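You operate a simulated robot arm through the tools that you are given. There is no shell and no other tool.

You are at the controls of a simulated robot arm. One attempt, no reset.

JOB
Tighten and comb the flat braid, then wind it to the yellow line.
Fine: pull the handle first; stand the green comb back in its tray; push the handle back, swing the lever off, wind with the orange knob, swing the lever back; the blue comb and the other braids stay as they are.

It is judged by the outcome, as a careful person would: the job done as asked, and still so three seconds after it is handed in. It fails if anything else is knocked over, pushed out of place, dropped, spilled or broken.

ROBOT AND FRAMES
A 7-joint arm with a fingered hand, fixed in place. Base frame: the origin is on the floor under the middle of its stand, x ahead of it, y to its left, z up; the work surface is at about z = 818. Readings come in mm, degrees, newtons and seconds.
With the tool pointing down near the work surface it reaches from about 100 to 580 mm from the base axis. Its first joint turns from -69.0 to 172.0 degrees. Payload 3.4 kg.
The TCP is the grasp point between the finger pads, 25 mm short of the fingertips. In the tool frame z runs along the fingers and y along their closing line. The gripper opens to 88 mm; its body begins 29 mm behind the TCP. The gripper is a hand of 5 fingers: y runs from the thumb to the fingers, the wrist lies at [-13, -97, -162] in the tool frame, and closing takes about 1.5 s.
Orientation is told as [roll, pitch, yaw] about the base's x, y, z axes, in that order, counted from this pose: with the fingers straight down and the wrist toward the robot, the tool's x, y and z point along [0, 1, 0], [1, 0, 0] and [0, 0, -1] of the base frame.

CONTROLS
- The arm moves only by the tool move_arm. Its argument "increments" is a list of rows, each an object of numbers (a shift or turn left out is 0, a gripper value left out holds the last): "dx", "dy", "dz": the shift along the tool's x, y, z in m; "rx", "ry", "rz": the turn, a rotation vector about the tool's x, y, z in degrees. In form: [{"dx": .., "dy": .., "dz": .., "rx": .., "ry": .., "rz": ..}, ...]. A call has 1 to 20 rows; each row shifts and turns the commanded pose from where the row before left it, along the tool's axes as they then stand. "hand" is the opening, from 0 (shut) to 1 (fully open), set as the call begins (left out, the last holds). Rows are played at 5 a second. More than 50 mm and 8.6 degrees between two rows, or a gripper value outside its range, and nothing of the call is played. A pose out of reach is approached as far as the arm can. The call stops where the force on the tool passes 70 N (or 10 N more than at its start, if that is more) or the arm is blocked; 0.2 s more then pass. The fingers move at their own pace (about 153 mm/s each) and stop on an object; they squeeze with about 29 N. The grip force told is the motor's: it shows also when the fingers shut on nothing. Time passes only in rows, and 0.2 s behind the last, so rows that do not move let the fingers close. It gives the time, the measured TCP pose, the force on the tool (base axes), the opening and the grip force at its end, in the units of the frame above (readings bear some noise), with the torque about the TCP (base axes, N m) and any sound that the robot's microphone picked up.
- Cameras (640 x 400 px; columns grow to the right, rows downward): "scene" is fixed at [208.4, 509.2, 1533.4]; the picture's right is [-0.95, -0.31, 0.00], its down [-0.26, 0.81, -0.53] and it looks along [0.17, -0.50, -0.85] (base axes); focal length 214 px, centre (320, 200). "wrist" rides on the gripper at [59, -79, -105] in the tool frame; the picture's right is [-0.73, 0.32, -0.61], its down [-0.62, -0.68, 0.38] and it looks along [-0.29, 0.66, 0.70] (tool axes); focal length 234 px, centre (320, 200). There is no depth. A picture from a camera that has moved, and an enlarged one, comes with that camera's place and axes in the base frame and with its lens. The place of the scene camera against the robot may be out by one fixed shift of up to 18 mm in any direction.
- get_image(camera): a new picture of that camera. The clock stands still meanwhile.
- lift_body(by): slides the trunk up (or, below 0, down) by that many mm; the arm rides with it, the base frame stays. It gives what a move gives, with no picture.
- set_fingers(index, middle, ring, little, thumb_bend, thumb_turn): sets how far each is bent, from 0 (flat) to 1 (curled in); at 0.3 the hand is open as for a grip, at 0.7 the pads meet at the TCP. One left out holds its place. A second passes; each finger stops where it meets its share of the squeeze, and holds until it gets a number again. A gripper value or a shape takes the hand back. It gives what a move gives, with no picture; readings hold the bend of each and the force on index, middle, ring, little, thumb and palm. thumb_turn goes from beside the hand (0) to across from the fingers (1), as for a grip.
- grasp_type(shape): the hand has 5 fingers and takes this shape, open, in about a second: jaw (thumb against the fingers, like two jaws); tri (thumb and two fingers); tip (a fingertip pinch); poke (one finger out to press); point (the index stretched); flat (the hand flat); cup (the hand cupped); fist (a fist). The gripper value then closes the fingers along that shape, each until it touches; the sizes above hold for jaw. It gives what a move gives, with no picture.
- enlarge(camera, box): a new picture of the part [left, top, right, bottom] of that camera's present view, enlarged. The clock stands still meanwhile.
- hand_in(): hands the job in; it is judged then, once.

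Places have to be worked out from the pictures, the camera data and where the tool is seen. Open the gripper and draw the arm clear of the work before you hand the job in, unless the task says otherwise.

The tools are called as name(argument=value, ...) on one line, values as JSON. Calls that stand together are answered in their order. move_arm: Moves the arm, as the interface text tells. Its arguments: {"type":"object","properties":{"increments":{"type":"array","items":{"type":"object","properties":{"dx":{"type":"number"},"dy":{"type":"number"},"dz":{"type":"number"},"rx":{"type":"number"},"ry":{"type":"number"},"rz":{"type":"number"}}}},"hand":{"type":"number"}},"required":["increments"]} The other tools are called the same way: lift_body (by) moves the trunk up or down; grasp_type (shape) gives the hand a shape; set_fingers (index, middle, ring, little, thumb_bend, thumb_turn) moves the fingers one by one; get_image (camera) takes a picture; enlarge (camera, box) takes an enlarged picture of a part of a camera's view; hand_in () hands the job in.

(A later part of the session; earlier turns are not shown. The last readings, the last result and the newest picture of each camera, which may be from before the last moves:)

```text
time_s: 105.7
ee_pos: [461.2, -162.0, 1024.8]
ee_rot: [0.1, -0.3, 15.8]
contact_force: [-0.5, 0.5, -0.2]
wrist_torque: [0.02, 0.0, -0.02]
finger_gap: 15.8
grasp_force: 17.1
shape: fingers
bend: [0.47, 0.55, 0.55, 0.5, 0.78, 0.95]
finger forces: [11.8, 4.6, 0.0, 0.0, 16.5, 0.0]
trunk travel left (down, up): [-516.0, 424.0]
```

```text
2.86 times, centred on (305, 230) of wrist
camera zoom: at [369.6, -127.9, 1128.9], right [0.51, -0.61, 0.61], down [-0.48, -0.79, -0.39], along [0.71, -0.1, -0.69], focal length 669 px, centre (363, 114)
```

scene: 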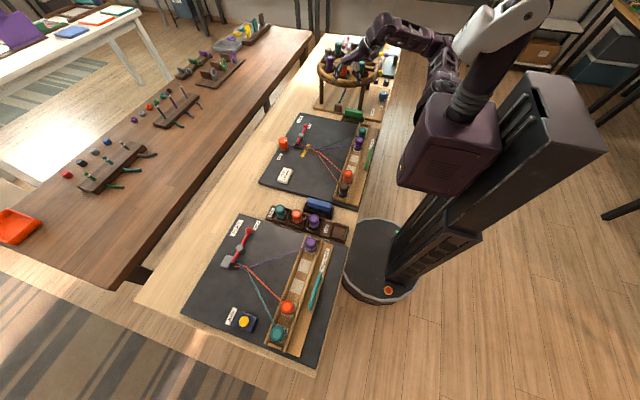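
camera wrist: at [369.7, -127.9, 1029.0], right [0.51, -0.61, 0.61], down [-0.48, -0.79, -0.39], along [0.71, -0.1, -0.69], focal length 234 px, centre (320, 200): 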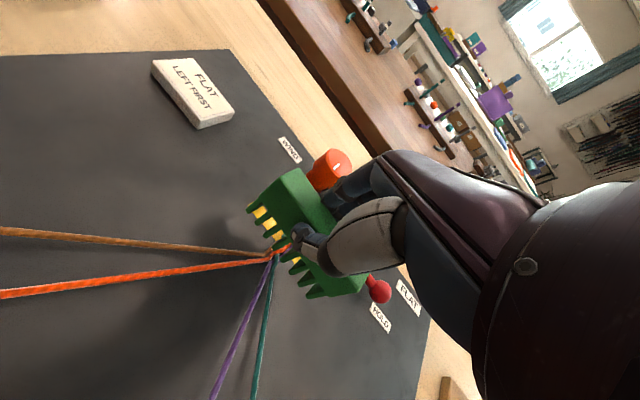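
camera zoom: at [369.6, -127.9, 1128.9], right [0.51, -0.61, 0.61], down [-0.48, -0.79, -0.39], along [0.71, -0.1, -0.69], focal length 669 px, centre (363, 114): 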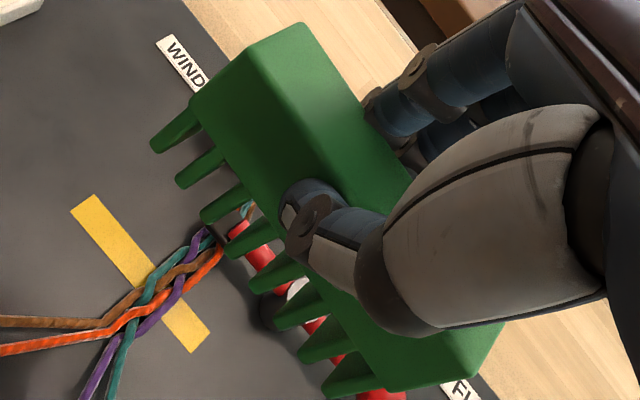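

The comb sits about 20 degrees turned and 6 degrees leaning in the hand, still firm. I carry it back the way it came: trunk up, yaw to 0, then to the spot beside the tray.

lift_body(by=50)

move_arm(increments=[{"rz": 8}, {"rz": 7.8}, {"dx": -0.0285, "dy": -0.0178, "dz": 0.0115}, {"dx": -0.0285, "dy": -0.0178, "dz": 0.0115}, {"dx": -0.0285, "dy": -0.0178, "dz": 0.0115}, {"dx": -0.0285, "dy": -0.0178, "dz": 0.0115}, {"dx": -0.0285, "dy": -0.0178, "dz": 0.0115}, {"dx": -0.0285, "dy": -0.0178, "dz": 0.0115}, {}])

```text
time_s: 106.6
ee_pos: [461.6, -162.5, 1074.8]
ee_rot: [0.1, -0.2, 15.8]
contact_force: [-0.5, -0.5, 0.0]
wrist_torque: [0.0, 0.01, -0.01]
finger_gap: 15.6
grasp_force: 16.6
shape: fingers
bend: [0.47, 0.55, 0.55, 0.5, 0.78, 0.95]
finger forces: [11.9, 4.6, 0.0, 0.1, 16.4, 0.0]
trunk travel left (down, up): [-566.0, 374.0]
```

```text
time_s: 108.6
ee_pos: [356.6, -333.4, 1004.9]
ee_rot: [0.3, -0.1, 0.0]
contact_force: [0.3, 0.0, -0.7]
wrist_torque: [0.01, -0.03, -0.03]
finger_gap: 15.6
grasp_force: 16.3
shape: fingers
bend: [0.47, 0.55, 0.55, 0.5, 0.78, 0.96]
finger forces: [11.7, 4.7, 0.0, 0.1, 16.2, 0.1]
trunk travel left (down, up): [-566.0, 374.0]
```

Back beside the tray. I turn to yaw ≈ -70, where the comb should be parallel to the tray, and look.

move_arm(increments=[{"rz": 8.2}, {"rz": 8.2}, {"rz": 8.2}, {"rz": 8.2}, {"rz": 8.2}, {"rz": 8.2}, {"rz": 8.2}, {"rz": 8.2}, {"rz": 4.0}, {}])

get_image(camera="wrist")

enlarge(camera="scene", box=[320, 60, 400, 130])

```text
time_s: 110.8
ee_pos: [356.0, -332.7, 1005.5]
ee_rot: [0.2, 0.1, -69.6]
contact_force: [0.2, 0.1, -1.0]
wrist_torque: [0.02, 0.0, -0.02]
finger_gap: 15.4
grasp_force: 16.2
shape: fingers
bend: [0.47, 0.55, 0.55, 0.5, 0.78, 0.96]
finger forces: [11.5, 4.6, 0.1, 0.0, 16.2, 0.0]
trunk travel left (down, up): [-566.0, 374.0]
```

```text
taken
camera wrist: at [382.8, -239.4, 1109.7], right [-0.57, -0.56, 0.6], down [-0.82, 0.42, -0.38], along [-0.04, -0.71, -0.7], focal length 234 px, centre (320, 200)
```

wrist: 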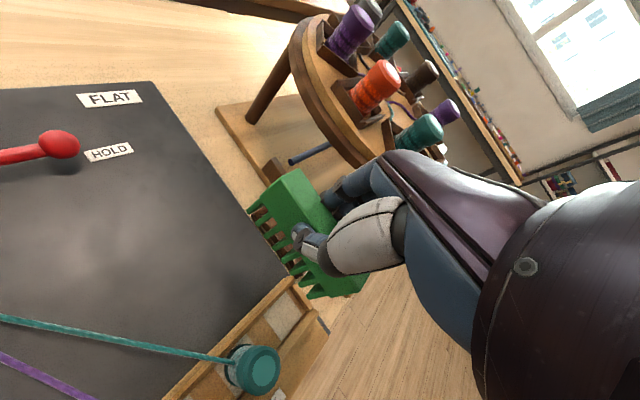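

```text
5.71 times, centred on (360, 95) of scene
camera zoom: at [208.4, 509.2, 1533.4], right [-0.95, -0.31, 0.0], down [-0.26, 0.81, -0.53], along [0.17, -0.5, -0.85], focal length 1226 px, centre (91, 800)
```

zoom: 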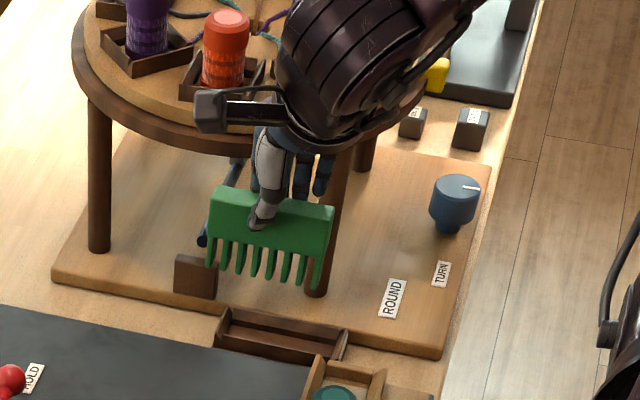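

The comb now looks parallel to the tray. I lower to z≈915 still over the board side, to measure the empty tray from close.

lift_body(by=-90)

enlarge(camera="wrist", box=[180, 140, 380, 320])

enlarge(camera="scene", box=[330, 85, 390, 130])

```text
time_s: 112.0
ee_pos: [354.5, -331.9, 915.0]
ee_rot: [0.2, 0.1, -69.5]
contact_force: [0.1, -0.2, -0.9]
wrist_torque: [0.02, 0.03, -0.01]
finger_gap: 15.7
grasp_force: 16.0
shape: fingers
bend: [0.47, 0.55, 0.55, 0.5, 0.78, 0.96]
finger forces: [11.5, 4.7, 0.1, 0.0, 16.2, 0.1]
trunk travel left (down, up): [-476.0, 464.0]
```

```text
2.22 times, centred on (280, 230) of wrist
camera zoom: at [382.6, -239.2, 1019.8], right [-0.57, -0.56, 0.6], down [-0.82, 0.42, -0.38], along [-0.04, -0.71, -0.7], focal length 520 px, centre (409, 133)
```

zoom: 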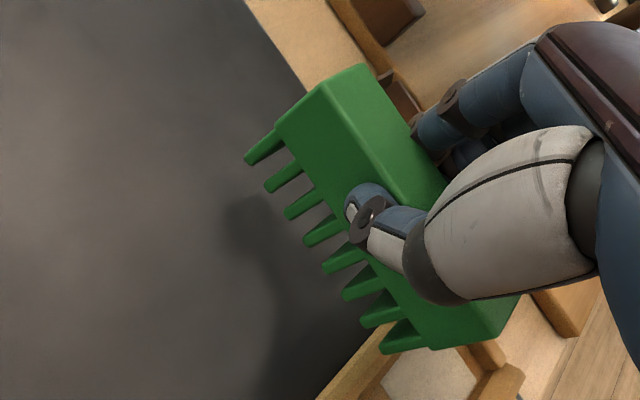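

```text
8.89 times, centred on (360, 108) of scene
camera zoom: at [208.4, 509.2, 1533.4], right [-0.95, -0.31, 0.0], down [-0.26, 0.81, -0.53], along [0.17, -0.5, -0.85], focal length 1906 px, centre (-36, 1022)
```

zoom: 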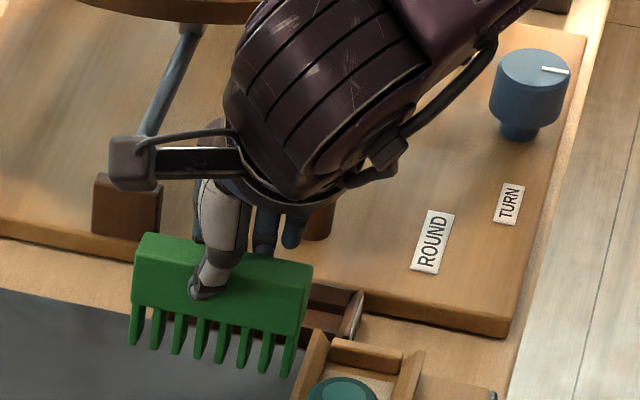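

The tray spans about x 302–408, y -457 to -413, centre (355,-435), and the comb leans about 6 degrees toward the thumb. I tilt the hand to stand the comb upright and move toward the tray at a height where the teeth clear its walls and the fingers pass under the carousel disc.

move_arm(increments=[{"rx": -5.8}, {"dx": -0.0097, "dy": 0.0183, "dz": 0.0062}, {"dx": -0.0097, "dy": 0.0183, "dz": 0.0062}, {"dx": -0.0097, "dy": 0.0183, "dz": 0.0062}, {}])

enlarge(camera="scene", box=[330, 85, 390, 130])

enlarge(camera="wrist", box=[180, 140, 380, 320])

```text
time_s: 113.2
ee_pos: [347.3, -396.1, 903.0]
ee_rot: [0.2, -5.6, -69.5]
contact_force: [0.2, 0.6, -0.4]
wrist_torque: [0.05, 0.03, -0.01]
finger_gap: 15.2
grasp_force: 16.2
shape: fingers
bend: [0.47, 0.55, 0.55, 0.5, 0.78, 0.96]
finger forces: [11.5, 4.7, 0.1, 0.1, 16.2, 0.1]
trunk travel left (down, up): [-476.0, 464.0]
```

```text
8.89 times, centred on (360, 108) of scene
camera zoom: at [208.4, 509.2, 1533.4], right [-0.95, -0.31, 0.0], down [-0.26, 0.81, -0.53], along [0.17, -0.5, -0.85], focal length 1906 px, centre (-36, 1022)
```

zoom: 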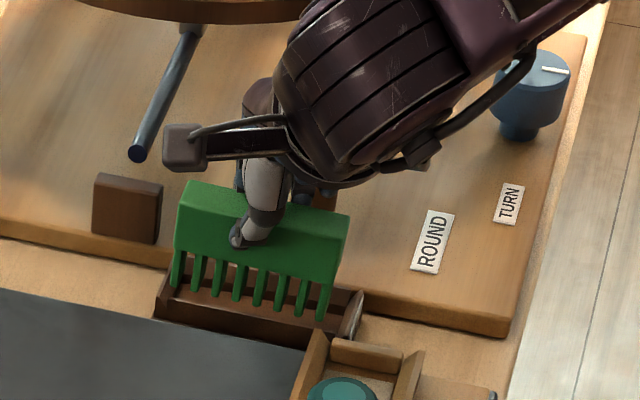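

```text
2.22 times, centred on (280, 230) of wrist
camera zoom: at [371.2, -292.6, 998.0], right [-0.59, -0.5, 0.63], down [-0.81, 0.38, -0.45], along [-0.02, -0.78, -0.63], focal length 520 px, centre (409, 133)
```

zoom: 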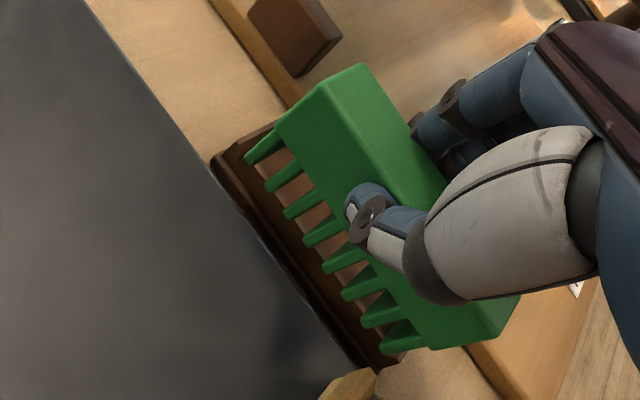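

The comb is square to the tray now (tips at y≈-396, x 314–392). I zoom in on comb and tray to fix the last shift.

enlarge(camera="scene", box=[340, 102, 370, 124])

enlarge(camera="wrist", box=[230, 180, 330, 300])

```text
16.00 times, centred on (355, 113) of scene
camera zoom: at [208.4, 509.2, 1533.4], right [-0.95, -0.31, 0.0], down [-0.26, 0.81, -0.53], along [0.17, -0.5, -0.85], focal length 3432 px, centre (-240, 1592)
```

zoom: 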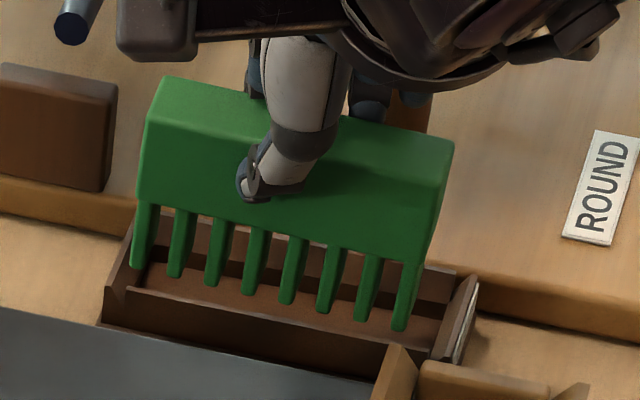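

```text
3.33 times, centred on (280, 240) of wrist
camera zoom: at [371.2, -292.6, 998.0], right [-0.59, -0.5, 0.63], down [-0.81, 0.38, -0.45], along [-0.02, -0.78, -0.63], focal length 781 px, centre (453, 67)
```

zoom: 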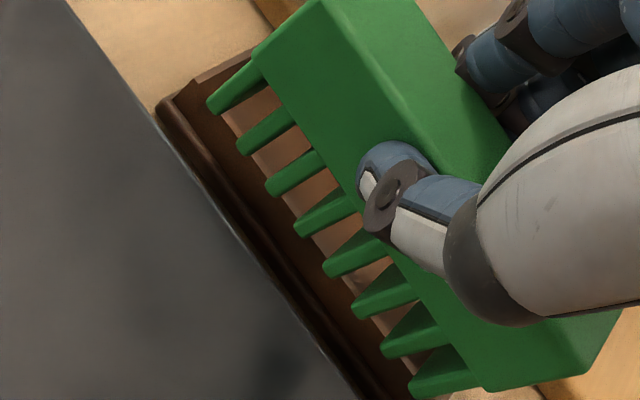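

Comparing with the comb's original image position, it needs to go 26 mm toward -y and 31 mm down. I move the 26 mm first, slowly, watching for carousel contact.

move_arm(increments=[{"dx": -0.003, "dy": 0.0081, "dz": 0.0008}, {"dx": -0.003, "dy": 0.0081, "dz": 0.0008}, {"dx": -0.003, "dy": 0.0081, "dz": 0.0008}, {}])

enlarge(camera="scene", box=[340, 102, 370, 124])

enlarge(camera="wrist", box=[230, 180, 330, 300])

```text
time_s: 114.2
ee_pos: [347.5, -423.9, 902.6]
ee_rot: [0.3, -5.7, -69.4]
contact_force: [0.1, 0.3, -2.0]
wrist_torque: [0.0, -0.03, 0.0]
finger_gap: 15.6
grasp_force: 16.1
shape: fingers
bend: [0.47, 0.55, 0.55, 0.5, 0.78, 0.96]
finger forces: [11.5, 4.6, 0.1, 0.0, 16.2, 0.1]
trunk travel left (down, up): [-476.0, 464.0]
```

```text
16.00 times, centred on (355, 113) of scene
camera zoom: at [208.4, 509.2, 1533.4], right [-0.95, -0.31, 0.0], down [-0.26, 0.81, -0.53], along [0.17, -0.5, -0.85], focal length 3432 px, centre (-240, 1592)
```

zoom: 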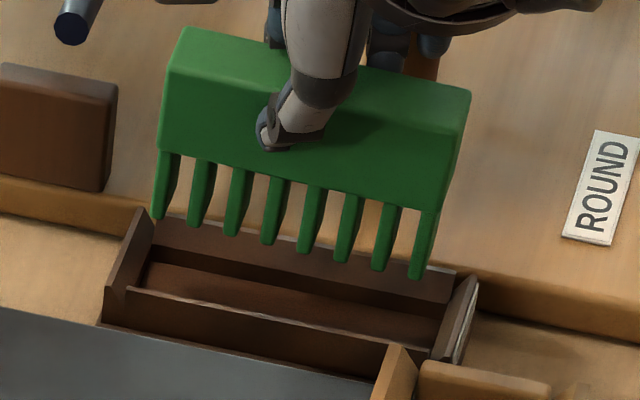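

```text
3.33 times, centred on (280, 240) of wrist
camera zoom: at [371.5, -318.7, 997.6], right [-0.59, -0.5, 0.63], down [-0.81, 0.38, -0.45], along [-0.02, -0.78, -0.63], focal length 781 px, centre (453, 67)
```

zoom: 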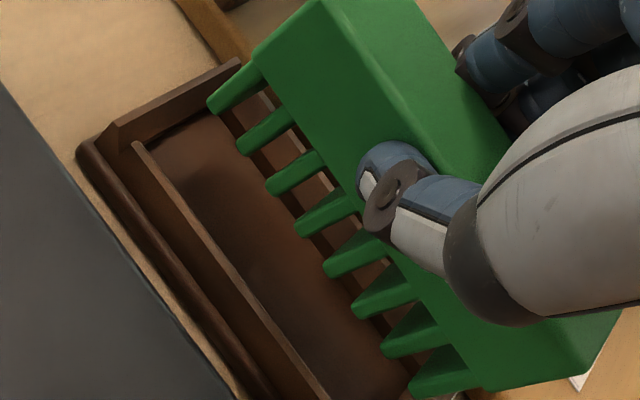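

From both views the teeth are about 7–10 mm inside the tray's front wall but a little far to +x. I shift 4 mm toward -x and lower by 18 mm, then check again.

move_arm(increments=[{"dx": -0.0038, "dy": -0.0014}, {}])

lift_body(by=-14)

enlarge(camera="scene", box=[340, 102, 370, 124])

enlarge(camera="wrist", box=[230, 180, 330, 300])

```text
time_s: 114.8
ee_pos: [343.5, -422.0, 901.4]
ee_rot: [0.2, -5.7, -69.6]
contact_force: [0.3, 0.0, -1.1]
wrist_torque: [-0.01, 0.02, -0.03]
finger_gap: 15.2
grasp_force: 16.6
shape: fingers
bend: [0.47, 0.55, 0.55, 0.5, 0.78, 0.96]
finger forces: [11.4, 4.8, 0.0, 0.1, 16.2, 0.0]
trunk travel left (down, up): [-476.0, 464.0]
```

```text
time_s: 115.4
ee_pos: [343.0, -422.9, 887.1]
ee_rot: [0.2, -5.7, -69.6]
contact_force: [-0.5, -0.3, -0.5]
wrist_torque: [-0.01, -0.04, 0.0]
finger_gap: 15.8
grasp_force: 16.1
shape: fingers
bend: [0.47, 0.55, 0.55, 0.5, 0.78, 0.96]
finger forces: [11.4, 4.8, 0.1, 0.1, 16.2, 0.0]
trunk travel left (down, up): [-462.0, 478.0]
```

```text
16.00 times, centred on (355, 113) of scene
camera zoom: at [208.4, 509.2, 1533.4], right [-0.95, -0.31, 0.0], down [-0.26, 0.81, -0.53], along [0.17, -0.5, -0.85], focal length 3432 px, centre (-240, 1592)
```

zoom: 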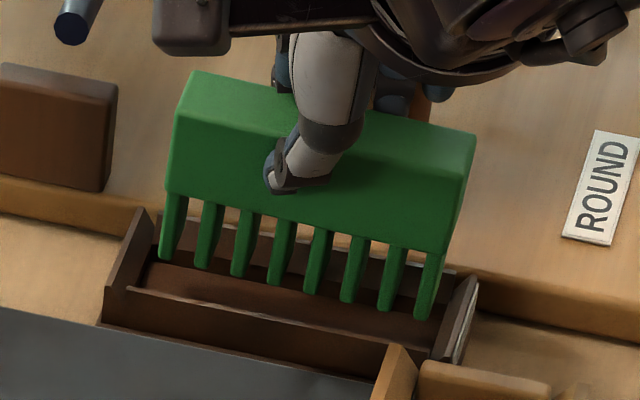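

```text
3.33 times, centred on (280, 240) of wrist
camera zoom: at [367.4, -318.8, 983.6], right [-0.59, -0.5, 0.63], down [-0.81, 0.38, -0.45], along [-0.02, -0.78, -0.63], focal length 781 px, centre (453, 67)
```

zoom: 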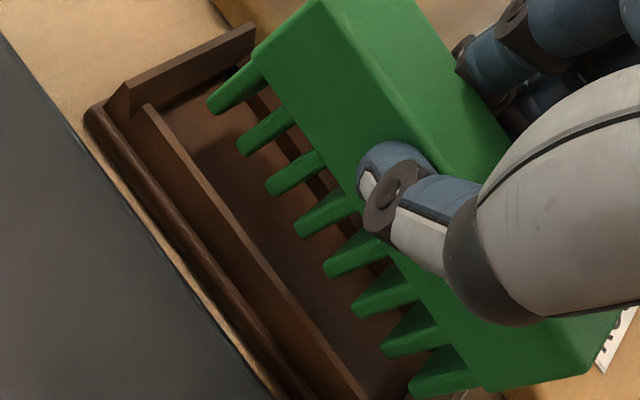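

The teeth are now at wall-top height, centred lengthwise but close to the back wall. I shift 4 mm toward +y and lower on until the comb stands on the tray floor.

move_arm(increments=[{"dx": 0.0014, "dy": -0.0037, "dz": -0.0004}, {}])

lift_body(by=-10)

enlarge(camera="scene", box=[340, 102, 370, 124])

enlarge(camera="wrist", box=[230, 180, 330, 300])

```text
time_s: 116.0
ee_pos: [343.9, -417.3, 887.9]
ee_rot: [0.2, -5.7, -69.5]
contact_force: [-0.2, -0.8, -0.3]
wrist_torque: [0.0, 0.01, 0.01]
finger_gap: 15.4
grasp_force: 16.1
shape: fingers
bend: [0.47, 0.55, 0.55, 0.5, 0.78, 0.96]
finger forces: [11.5, 4.7, 0.1, 0.1, 16.2, 0.0]
trunk travel left (down, up): [-462.0, 478.0]
```

```text
time_s: 116.6
ee_pos: [343.6, -418.7, 877.8]
ee_rot: [0.3, -5.7, -69.6]
contact_force: [0.3, -0.4, 1.0]
wrist_torque: [0.02, -0.02, 0.0]
finger_gap: 15.7
grasp_force: 16.2
shape: fingers
bend: [0.47, 0.55, 0.55, 0.5, 0.78, 0.96]
finger forces: [11.6, 4.9, 0.1, 0.0, 16.1, 0.0]
trunk travel left (down, up): [-452.0, 488.0]
```

```text
16.00 times, centred on (355, 113) of scene
camera zoom: at [208.4, 509.2, 1533.4], right [-0.95, -0.31, 0.0], down [-0.26, 0.81, -0.53], along [0.17, -0.5, -0.85], focal length 3432 px, centre (-240, 1592)
```

zoom: 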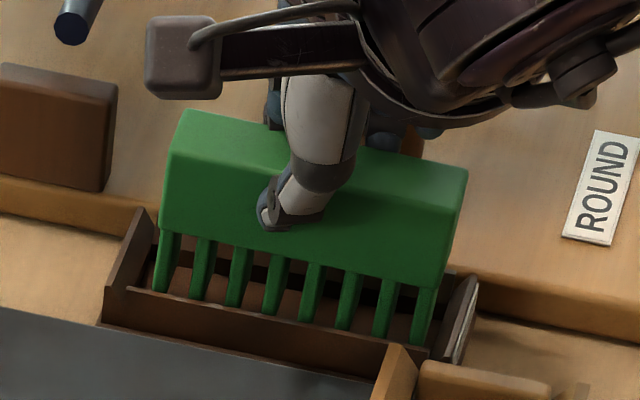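

```text
3.33 times, centred on (280, 240) of wrist
camera zoom: at [367.6, -314.9, 973.4], right [-0.59, -0.5, 0.63], down [-0.81, 0.38, -0.45], along [-0.02, -0.78, -0.63], focal length 781 px, centre (453, 67)
```

zoom: 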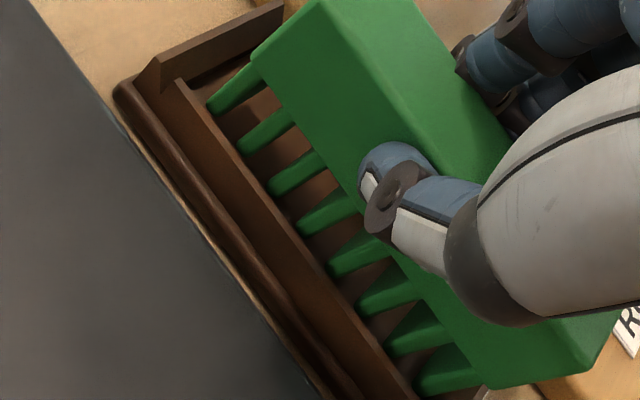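

The teeth are inside the tray walls. I lower the last millimetres and feel for the floor.

lift_body(by=-4)

lift_body(by=-2)

enlarge(camera="scene", box=[340, 102, 370, 124])

```text
time_s: 117.2
ee_pos: [343.2, -418.2, 873.6]
ee_rot: [0.2, -5.7, -69.5]
contact_force: [0.6, -1.8, -0.3]
wrist_torque: [-0.07, 0.0, -0.07]
finger_gap: 15.7
grasp_force: 16.6
shape: fingers
bend: [0.47, 0.54, 0.55, 0.5, 0.78, 0.96]
finger forces: [11.8, 4.8, 0.1, 0.0, 15.4, 0.1]
trunk travel left (down, up): [-448.0, 492.0]
```

```text
time_s: 117.7
ee_pos: [344.2, -418.5, 871.2]
ee_rot: [0.3, -5.7, -69.5]
contact_force: [-0.2, -1.9, 0.0]
wrist_torque: [-0.1, -0.05, -0.06]
finger_gap: 15.6
grasp_force: 15.7
shape: fingers
bend: [0.47, 0.54, 0.55, 0.5, 0.78, 0.96]
finger forces: [11.9, 4.9, 0.0, 0.1, 15.0, 0.0]
trunk travel left (down, up): [-446.0, 494.0]
```

```text
16.00 times, centred on (355, 113) of scene
camera zoom: at [208.4, 509.2, 1533.4], right [-0.95, -0.31, 0.0], down [-0.26, 0.81, -0.53], along [0.17, -0.5, -0.85], focal length 3432 px, centre (-240, 1592)
```

zoom: 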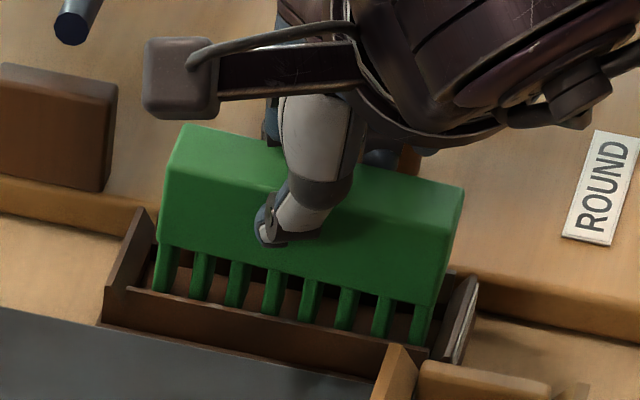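

A slight sideways force (1.9 N) says the teeth lean on the front wall; I shift 2.5 mm back and lower another bit.

move_arm(increments=[{"dx": -0.0009, "dy": 0.0023, "dz": 0.0002}, {}])

lift_body(by=-2)

lift_body(by=-2)

```text
time_s: 118.3
ee_pos: [343.9, -420.3, 872.2]
ee_rot: [0.2, -5.6, -69.6]
contact_force: [-0.4, -0.3, -0.1]
wrist_torque: [0.02, 0.01, -0.01]
finger_gap: 15.7
grasp_force: 16.3
shape: fingers
bend: [0.47, 0.54, 0.55, 0.5, 0.78, 0.96]
finger forces: [11.4, 4.6, 0.1, 0.0, 16.2, 0.0]
trunk travel left (down, up): [-446.0, 494.0]
```

```text
time_s: 118.8
ee_pos: [344.5, -420.4, 869.2]
ee_rot: [0.2, -5.8, -69.5]
contact_force: [0.0, 0.1, 1.2]
wrist_torque: [-0.03, 0.04, -0.01]
finger_gap: 15.7
grasp_force: 16.1
shape: fingers
bend: [0.47, 0.54, 0.55, 0.5, 0.78, 0.96]
finger forces: [11.6, 4.7, 0.1, 0.0, 16.1, 0.1]
trunk travel left (down, up): [-444.0, 496.0]
```

```text
time_s: 119.3
ee_pos: [344.0, -420.6, 868.2]
ee_rot: [0.3, -5.9, -69.6]
contact_force: [1.0, -0.3, 4.2]
wrist_torque: [-0.08, -0.03, 0.02]
finger_gap: 15.6
grasp_force: 17.1
shape: fingers
bend: [0.46, 0.54, 0.55, 0.5, 0.79, 0.96]
finger forces: [12.4, 5.3, 0.1, 0.1, 16.7, 0.1]
trunk travel left (down, up): [-442.0, 498.0]
```

The floor is felt (4 N upward). I release the comb by opening thumb and fingers together.

set_fingers(index=0.38, middle=0.38, ring=0.38, little=0.38, thumb_bend=0.64)

enlarge(camera="scene", box=[340, 102, 370, 124])

enlarge(camera="wrist", box=[220, 160, 360, 300])

```text
time_s: 120.3
ee_pos: [342.8, -421.1, 867.8]
ee_rot: [0.2, -5.7, -69.5]
contact_force: [0.1, 0.2, 0.3]
wrist_torque: [-0.04, -0.02, 0.0]
finger_gap: 39.2
grasp_force: 0.1
shape: fingers
bend: [0.38, 0.38, 0.38, 0.38, 0.64, 1.0]
finger forces: [0.1, 0.0, 0.1, 0.0, 0.0, 0.0]
trunk travel left (down, up): [-442.0, 498.0]
```

```text
16.00 times, centred on (355, 113) of scene
camera zoom: at [208.4, 509.2, 1533.4], right [-0.95, -0.31, 0.0], down [-0.26, 0.81, -0.53], along [0.17, -0.5, -0.85], focal length 3432 px, centre (-240, 1592)
```

zoom: 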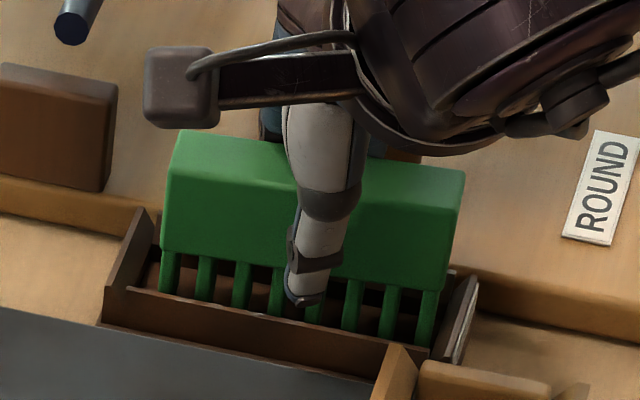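

```text
2.86 times, centred on (290, 230) of wrist
camera zoom: at [367.6, -317.3, 963.4], right [-0.59, -0.5, 0.63], down [-0.81, 0.38, -0.45], along [-0.02, -0.78, -0.63], focal length 669 px, centre (406, 114)
```

zoom: 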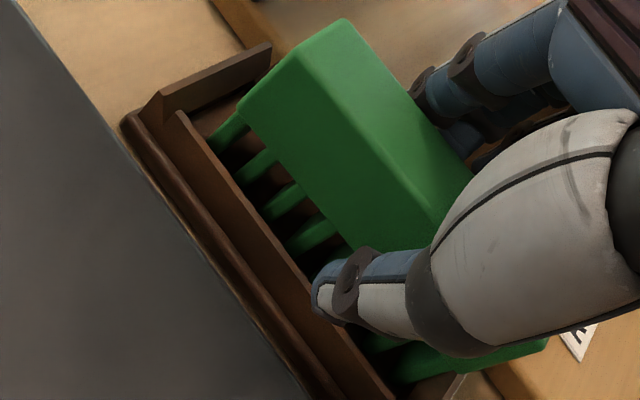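

The comb stands in its tray by itself. I open a little wider and lift straight up clear of it, then draw away toward the board.

set_fingers(index=0.33, middle=0.33, ring=0.33, little=0.33, thumb_bend=0.55)

lift_body(by=38)

move_arm(increments=[{"dx": 0.009, "dy": -0.0235, "dz": -0.003}, {"dx": 0.009, "dy": -0.0235, "dz": -0.003}, {"dx": 0.009, "dy": -0.0235, "dz": -0.003}, {}])

enlarge(camera="scene", box=[330, 85, 390, 130])

```text
time_s: 121.3
ee_pos: [343.7, -420.7, 868.4]
ee_rot: [0.3, -5.8, -69.5]
contact_force: [-1.3, 0.7, 0.1]
wrist_torque: [0.0, -0.01, 0.02]
finger_gap: 54.2
grasp_force: 0.1
shape: fingers
bend: [0.33, 0.33, 0.33, 0.33, 0.55, 1.0]
finger forces: [0.0, 0.1, 0.0, 0.1, 0.0, 0.0]
trunk travel left (down, up): [-442.0, 498.0]
```

```text
time_s: 122.1
ee_pos: [343.3, -420.5, 905.6]
ee_rot: [0.3, -5.7, -69.5]
contact_force: [0.4, -0.2, -0.7]
wrist_torque: [0.0, 0.01, -0.02]
finger_gap: 54.2
grasp_force: 0.1
shape: fingers
bend: [0.33, 0.33, 0.33, 0.33, 0.55, 1.0]
finger forces: [0.1, 0.0, 0.0, 0.1, 0.1, 0.1]
trunk travel left (down, up): [-480.0, 460.0]
```

```text
time_s: 123.1
ee_pos: [343.6, -346.5, 907.3]
ee_rot: [0.2, -5.7, -69.4]
contact_force: [0.1, 0.3, -0.1]
wrist_torque: [0.0, 0.0, -0.01]
finger_gap: 54.0
grasp_force: 0.0
shape: fingers
bend: [0.33, 0.33, 0.33, 0.33, 0.55, 1.0]
finger forces: [0.0, 0.0, 0.1, 0.0, 0.1, 0.1]
trunk travel left (down, up): [-480.0, 460.0]
```

```text
8.89 times, centred on (360, 108) of scene
camera zoom: at [208.4, 509.2, 1533.4], right [-0.95, -0.31, 0.0], down [-0.26, 0.81, -0.53], along [0.17, -0.5, -0.85], focal length 1906 px, centre (-36, 1022)
```

zoom: 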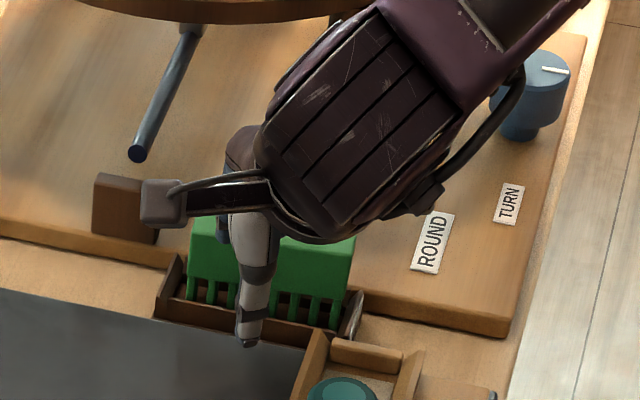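

The comb stands in its tray. Now the handle must go back: I raise the hand, undo the tilt, and turn to yaw 0 on the way to the handle.

lift_body(by=100)

move_arm(increments=[{"rx": 5.7}, {"rz": -8.2}, {"rz": -8.2}, {"rz": -8.2}, {"rz": -8.2}, {"rz": -8.2}, {"rz": -8.2}, {"rz": -8.2}, {"rz": -8.2}, {"rz": -4.0}, {}])

enlarge(camera="scene", box=[340, 100, 375, 125])

```text
time_s: 124.5
ee_pos: [343.1, -344.7, 1008.8]
ee_rot: [0.1, -5.7, -69.4]
contact_force: [1.1, -0.1, -1.0]
wrist_torque: [0.01, 0.0, 0.03]
finger_gap: 54.3
grasp_force: 0.1
shape: fingers
bend: [0.33, 0.33, 0.33, 0.33, 0.55, 1.0]
finger forces: [0.1, 0.1, 0.0, 0.0, 0.0, 0.1]
trunk travel left (down, up): [-580.0, 360.0]
```

```text
time_s: 126.9
ee_pos: [343.7, -345.4, 1007.1]
ee_rot: [0.1, -0.2, 0.1]
contact_force: [-0.2, 0.3, -0.1]
wrist_torque: [0.0, -0.02, 0.04]
finger_gap: 54.0
grasp_force: 0.1
shape: fingers
bend: [0.33, 0.33, 0.33, 0.33, 0.55, 1.0]
finger forces: [0.0, 0.0, 0.0, 0.0, 0.0, 0.0]
trunk travel left (down, up): [-580.0, 360.0]
```

```text
16.00 times, centred on (358, 112) of scene
camera zoom: at [208.4, 509.2, 1533.4], right [-0.95, -0.31, 0.0], down [-0.26, 0.81, -0.53], along [0.17, -0.5, -0.85], focal length 3432 px, centre (-280, 1600)
```

zoom: 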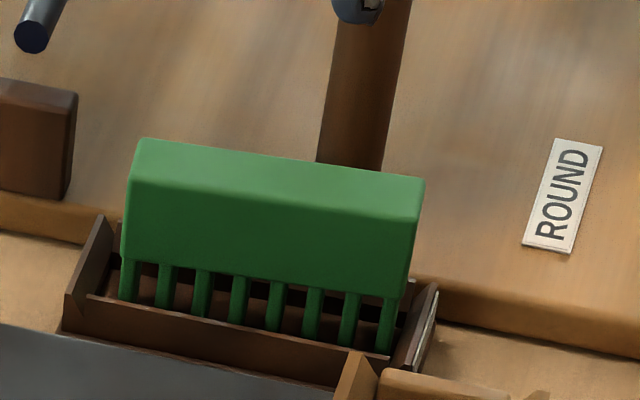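

The comb stands properly in the tray. I travel to the handle side: first out and up, then in with yaw ≈ 57.

move_arm(increments=[{"dx": 0.0235, "dy": 0.0143, "dz": -0.0313}, {"dx": 0.0235, "dy": 0.0143, "dz": -0.0313}, {"dx": 0.0235, "dy": 0.0143, "dz": -0.0313}, {"dx": 0.0235, "dy": 0.0143, "dz": -0.0313}, {"dx": 0.0123, "dy": -0.023, "rz": -8.2}, {"dx": 0.0155, "dy": -0.021, "rz": -8.2}, {"dx": 0.0183, "dy": -0.0186, "rz": -8.2}, {"dx": 0.0208, "dy": -0.0158, "rz": -8.2}, {"dx": 0.0228, "dy": -0.0127, "rz": -8.2}, {"dx": 0.0244, "dy": -0.0093, "rz": -8.2}, {"dx": 0.0254, "dy": -0.0057, "rz": -8.2}, {}])

get_image(camera="wrist")

```text
time_s: 129.5
ee_pos: [237.8, -166.5, 1133.6]
ee_rot: [-0.2, -0.2, 57.6]
contact_force: [-0.9, -0.5, -0.6]
wrist_torque: [-0.01, 0.01, 0.01]
finger_gap: 54.4
grasp_force: 0.2
shape: fingers
bend: [0.33, 0.33, 0.33, 0.33, 0.55, 1.0]
finger forces: [0.0, 0.0, 0.0, 0.0, 0.0, 0.0]
trunk travel left (down, up): [-580.0, 360.0]
```

```text
taken
camera wrist: at [147.2, -201.5, 1236.9], right [0.78, -0.12, 0.61], down [0.16, -0.91, -0.38], along [0.6, 0.4, -0.69], focal length 234 px, centre (320, 200)
```

wrist: 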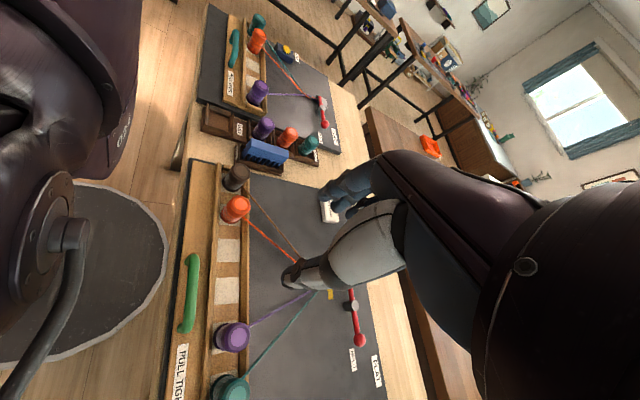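

The handle bar now lies at x≈219. I test in the air whether tilting the fingers toward the robot extends the inner reach, so that I could push the bar from its near side.

move_arm(increments=[{"rx": 8}, {"rx": 8}, {"dx": 0.0085, "dy": -0.0051, "dz": 0.0015}, {"dx": 0.0085, "dy": -0.0051, "dz": 0.0015}, {}])

```text
time_s: 130.7
ee_pos: [219.4, -166.9, 1133.8]
ee_rot: [-0.1, 16.0, 57.5]
contact_force: [0.2, -0.1, -0.3]
wrist_torque: [-0.02, -0.01, -0.03]
finger_gap: 54.1
grasp_force: 0.0
shape: fingers
bend: [0.33, 0.33, 0.33, 0.33, 0.55, 1.0]
finger forces: [0.0, 0.0, 0.0, 0.1, 0.1, 0.0]
trunk travel left (down, up): [-580.0, 360.0]
```

Tilting is possible and brings more reach. I test another 25 mm inward.

move_arm(increments=[{"rx": 6}, {"dx": 0.0105, "dy": -0.0062, "dz": 0.0025}, {"dx": 0.0105, "dy": -0.0062, "dz": 0.0025}, {}])

```text
time_s: 131.7
ee_pos: [194.8, -160.9, 1129.7]
ee_rot: [0.0, 22.0, 57.4]
contact_force: [0.3, -0.4, 0.5]
wrist_torque: [0.0, 0.03, -0.01]
finger_gap: 54.3
grasp_force: 0.0
shape: fingers
bend: [0.33, 0.33, 0.33, 0.33, 0.55, 1.0]
finger forces: [0.1, 0.0, 0.0, 0.0, 0.0, 0.0]
out of reach, approached as far as the arm can: row 1
trunk travel left (down, up): [-580.0, 360.0]
```

Tilted by 22 degrees the hand reaches x≈195, so the bar can be pushed from its near side. I stretch only the index and yaw a bit further.

set_fingers(index=0.5, middle=1.0, ring=1.0, little=1.0, thumb_bend=1.0)

move_arm(increments=[{"ry": -1.5, "rz": -3.7}, {"ry": -1.5, "rz": -3.7}, {}])

get_image(camera="wrist")

enlarge(camera="scene", box=[320, 60, 440, 180])

```text
time_s: 132.7
ee_pos: [195.3, -161.3, 1129.7]
ee_rot: [-0.1, 21.8, 57.4]
contact_force: [0.0, 0.1, 0.0]
wrist_torque: [-0.02, -0.04, 0.03]
finger_gap: 11.3
grasp_force: 0.0
shape: fingers
bend: [0.45, 1.0, 1.0, 1.0, 0.93, 0.99]
finger forces: [0.0, 0.0, 0.1, 0.0, 0.0, 0.0]
trunk travel left (down, up): [-580.0, 360.0]
```

```text
time_s: 133.5
ee_pos: [193.0, -149.5, 1122.1]
ee_rot: [-0.3, 21.8, 65.4]
contact_force: [-0.3, 0.2, 0.4]
wrist_torque: [-0.01, 0.01, 0.0]
finger_gap: 11.8
grasp_force: 0.1
shape: fingers
bend: [0.45, 1.0, 1.0, 1.0, 0.93, 0.99]
finger forces: [0.0, 0.1, 0.0, 0.0, 0.0, 0.0]
out of reach, approached as far as the arm can: row 1, 2
trunk travel left (down, up): [-580.0, 360.0]
```

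```text
taken
camera wrist: at [125.4, -156.2, 1248.3], right [0.88, 0.18, 0.45], down [0.25, -0.96, -0.1], along [0.41, 0.2, -0.89], focal length 234 px, centre (320, 200)
```

wrist: 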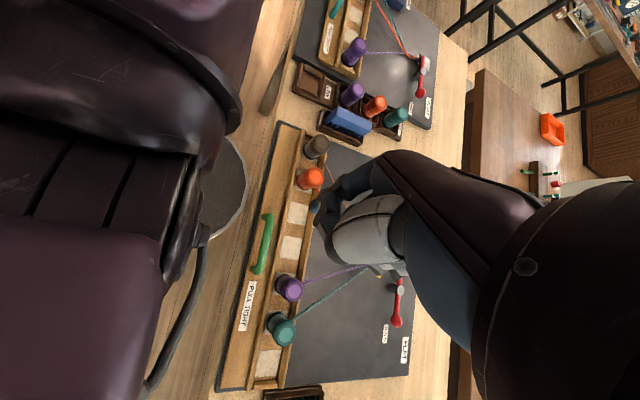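

```text
3.33 times, centred on (380, 120) of scene
camera zoom: at [208.4, 509.2, 1533.4], right [-0.95, -0.31, 0.0], down [-0.26, 0.81, -0.53], along [0.17, -0.5, -0.85], focal length 715 px, centre (120, 467)
```

zoom: 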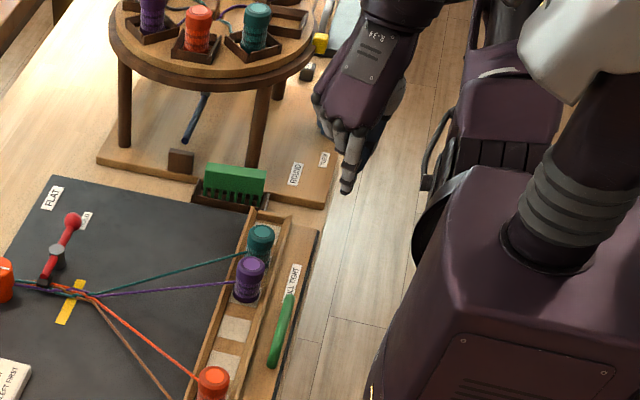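

The fingertip is at about (195,-127) in plan, short of the bar's near side as wanted but near the bar's end. I shift it toward the bar's middle.

move_arm(increments=[{"dx": -0.0075, "dy": -0.0152, "dz": 0.0061}, {}])

enlarge(camera="wrist", box=[220, 160, 380, 300])

```text
time_s: 134.1
ee_pos: [190.8, -152.5, 1115.3]
ee_rot: [-0.2, 22.0, 65.4]
contact_force: [0.6, -0.5, -0.5]
wrist_torque: [0.0, -0.03, 0.02]
finger_gap: 11.6
grasp_force: 0.0
shape: fingers
bend: [0.45, 1.0, 1.0, 1.0, 0.93, 0.99]
finger forces: [0.0, 0.0, 0.0, 0.0, 0.0, 0.0]
out of reach, approached as far as the arm can: row 1
trunk travel left (down, up): [-580.0, 360.0]
```

```text
2.86 times, centred on (300, 230) of wrist
camera zoom: at [124.1, -160.8, 1240.4], right [0.88, 0.18, 0.45], down [0.25, -0.96, -0.1], along [0.41, 0.2, -0.89], focal length 669 px, centre (377, 114)
```

zoom: 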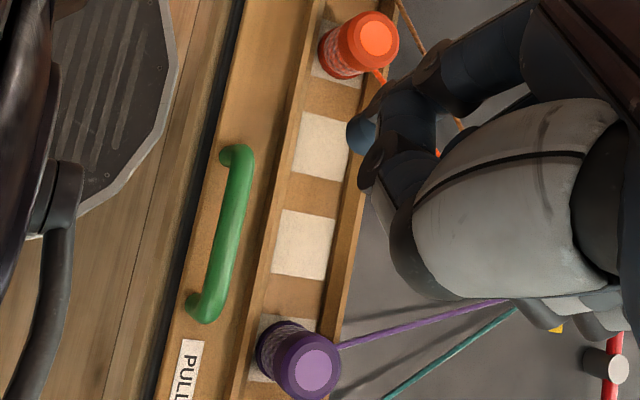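

That is at the yaw limit; I go back to yaw 57, which allows a better y.

move_arm(increments=[{"ry": 1.5, "rz": 3.7, "dx": -0.004, "dy": -0.003, "dz": 0.001}, {"ry": 1.5, "rz": 3.7, "dx": -0.004, "dy": -0.003, "dz": 0.001}, {}])

enlarge(camera="wrist", box=[220, 160, 380, 300])

```text
time_s: 134.9
ee_pos: [196.1, -163.9, 1114.5]
ee_rot: [-0.2, 21.9, 57.5]
contact_force: [-0.2, -0.5, 0.3]
wrist_torque: [0.02, -0.02, -0.02]
finger_gap: 11.8
grasp_force: 0.1
shape: fingers
bend: [0.44, 1.0, 1.0, 1.0, 0.93, 0.99]
finger forces: [0.1, 0.1, 0.0, 0.0, 0.1, 0.0]
trunk travel left (down, up): [-580.0, 360.0]
```

```text
2.86 times, centred on (300, 230) of wrist
camera zoom: at [128.2, -160.9, 1240.8], right [0.89, 0.05, 0.45], down [0.11, -0.99, -0.1], along [0.44, 0.14, -0.89], focal length 669 px, centre (377, 114)
```

zoom: 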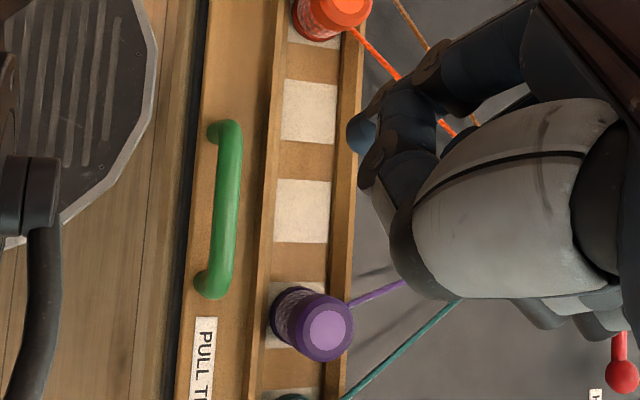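

The fingertip is over the strip just in front of the bar (x≈203 against the bar's near face ≈214). I lower with the trunk, first 190 mm, and check.

lift_body(by=-190)

enlarge(camera="wrist", box=[180, 130, 400, 310])

enlarge(camera="scene", box=[330, 110, 400, 180])

```text
time_s: 136.9
ee_pos: [195.0, -162.8, 925.7]
ee_rot: [-0.1, 21.7, 57.4]
contact_force: [-0.8, 0.2, 0.3]
wrist_torque: [-0.02, -0.03, 0.02]
finger_gap: 11.6
grasp_force: 0.0
shape: fingers
bend: [0.44, 1.0, 1.0, 1.0, 0.93, 0.99]
finger forces: [0.1, 0.0, 0.0, 0.0, 0.0, 0.1]
trunk travel left (down, up): [-390.0, 550.0]
```

```text
2.22 times, centred on (290, 220) of wrist
camera zoom: at [128.0, -160.9, 1050.9], right [0.89, 0.05, 0.45], down [0.11, -0.99, -0.1], along [0.43, 0.14, -0.89], focal length 520 px, centre (387, 156)
```

zoom: 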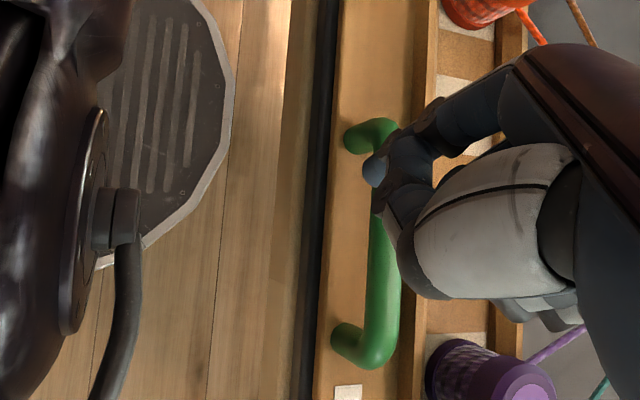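

```text
5.71 times, centred on (365, 145) of scene
camera zoom: at [208.4, 509.2, 1533.4], right [-0.95, -0.31, 0.0], down [-0.26, 0.81, -0.53], along [0.17, -0.5, -0.85], focal length 1226 px, centre (63, 514)
```

zoom: 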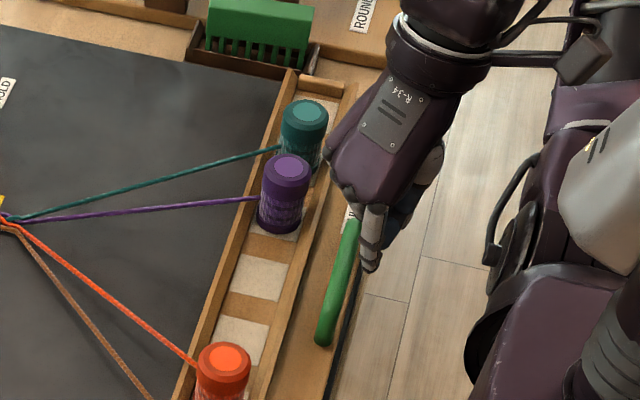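

The fingertip is at about (202,-141), in front of the bar (x≈220) and clear of it. I lower the rest in two steps.

lift_body(by=-22)

lift_body(by=-14)

enlarge(camera="wrist", box=[180, 130, 400, 310])

enlarge(camera="scene", box=[340, 130, 390, 180])

```text
time_s: 137.6
ee_pos: [196.6, -162.4, 903.0]
ee_rot: [-0.1, 21.8, 57.4]
contact_force: [1.0, -0.7, 0.1]
wrist_torque: [0.01, -0.02, -0.01]
finger_gap: 11.5
grasp_force: 0.0
shape: fingers
bend: [0.44, 1.0, 1.0, 1.0, 0.93, 0.99]
finger forces: [0.1, 0.0, 0.1, 0.0, 0.1, 0.1]
trunk travel left (down, up): [-368.0, 572.0]
```

```text
time_s: 138.2
ee_pos: [195.2, -162.5, 889.4]
ee_rot: [0.0, 21.8, 57.4]
contact_force: [0.1, 0.1, 0.2]
wrist_torque: [-0.01, -0.01, -0.03]
finger_gap: 11.9
grasp_force: 0.0
shape: fingers
bend: [0.44, 1.0, 1.0, 1.0, 0.93, 0.99]
finger forces: [0.1, 0.0, 0.0, 0.1, 0.0, 0.0]
trunk travel left (down, up): [-354.0, 586.0]
```

```text
2.22 times, centred on (290, 220) of wrist
camera zoom: at [128.0, -160.8, 1014.8], right [0.89, 0.05, 0.45], down [0.11, -0.99, -0.1], along [0.43, 0.14, -0.89], focal length 520 px, centre (387, 156)
```

zoom: 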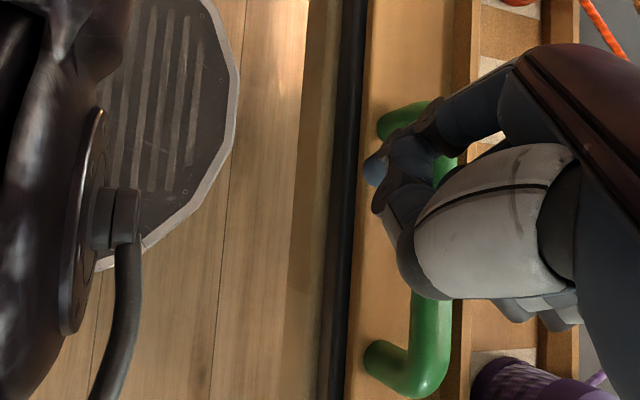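

```text
8.00 times, centred on (365, 155) of scene
camera zoom: at [208.4, 509.2, 1533.4], right [-0.95, -0.31, 0.0], down [-0.26, 0.81, -0.53], along [0.17, -0.5, -0.85], focal length 1716 px, centre (-40, 560)
```

zoom: 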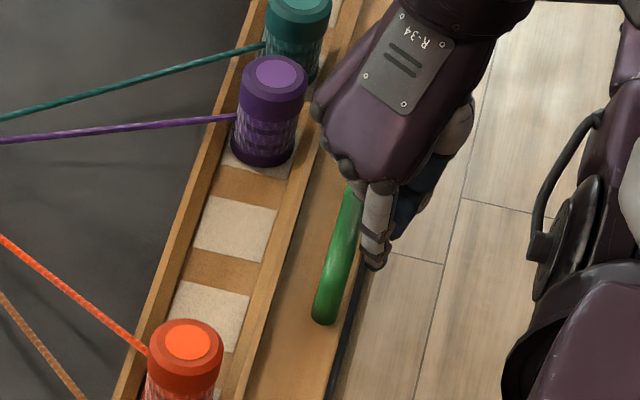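

The fingertip is on the near side of the bar. I push toward +x slowly, 20 mm first.

move_arm(increments=[{"dx": -0.0042, "dy": 0.0025, "dz": -0.001}, {"dx": -0.0042, "dy": 0.0025, "dz": -0.001}, {"dx": -0.0042, "dy": 0.0025, "dz": -0.001}, {"dx": -0.0042, "dy": 0.0025, "dz": -0.001}, {}])

enlarge(camera="scene", box=[270, 110, 390, 190])

```text
time_s: 139.4
ee_pos: [216.5, -164.4, 890.1]
ee_rot: [-0.1, 21.8, 57.3]
contact_force: [-3.1, -1.2, 1.7]
wrist_torque: [0.02, 0.03, 0.02]
finger_gap: 11.4
grasp_force: 0.1
shape: fingers
bend: [0.45, 1.0, 1.0, 1.0, 0.93, 0.99]
finger forces: [0.0, 0.0, 0.1, 0.0, 0.0, 0.0]
trunk travel left (down, up): [-354.0, 586.0]
```

```text
5.00 times, centred on (330, 150) of scene
camera zoom: at [208.4, 509.2, 1533.4], right [-0.95, -0.31, 0.0], down [-0.26, 0.81, -0.53], along [0.17, -0.5, -0.85], focal length 1072 px, centre (270, 450)
```

zoom: 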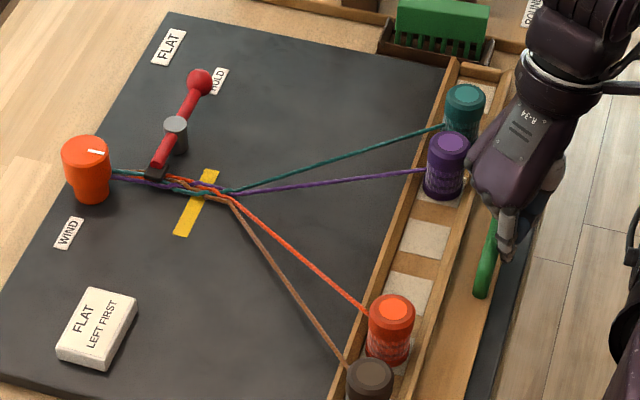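

The sled goes back smoothly (3 N). I keep pushing toward its original place.

move_arm(increments=[{"dx": -0.0042, "dy": 0.0025, "dz": -0.001}, {"dx": -0.0042, "dy": 0.0025, "dz": -0.001}, {"dx": -0.0042, "dy": 0.0025, "dz": -0.001}, {"dx": -0.0042, "dy": 0.0025, "dz": -0.001}, {"dx": -0.0042, "dy": 0.0025, "dz": -0.001}, {}])

enlarge(camera="scene", box=[270, 110, 390, 190])

```text
time_s: 140.8
ee_pos: [239.7, -163.1, 889.1]
ee_rot: [-0.3, 21.8, 57.4]
contact_force: [-0.5, 0.4, -0.3]
wrist_torque: [0.0, -0.01, 0.02]
finger_gap: 11.9
grasp_force: 0.1
shape: fingers
bend: [0.44, 1.0, 1.0, 1.0, 0.93, 0.99]
finger forces: [0.1, 0.0, 0.0, 0.0, 0.0, 0.0]
trunk travel left (down, up): [-354.0, 586.0]
```

```text
5.00 times, centred on (330, 150) of scene
camera zoom: at [208.4, 509.2, 1533.4], right [-0.95, -0.31, 0.0], down [-0.26, 0.81, -0.53], along [0.17, -0.5, -0.85], focal length 1072 px, centre (270, 450)
```

zoom: 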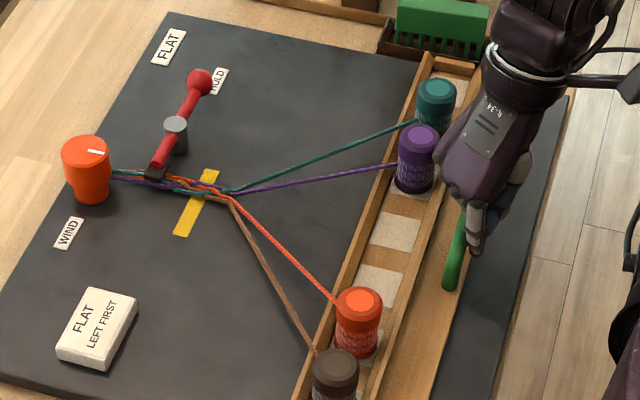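

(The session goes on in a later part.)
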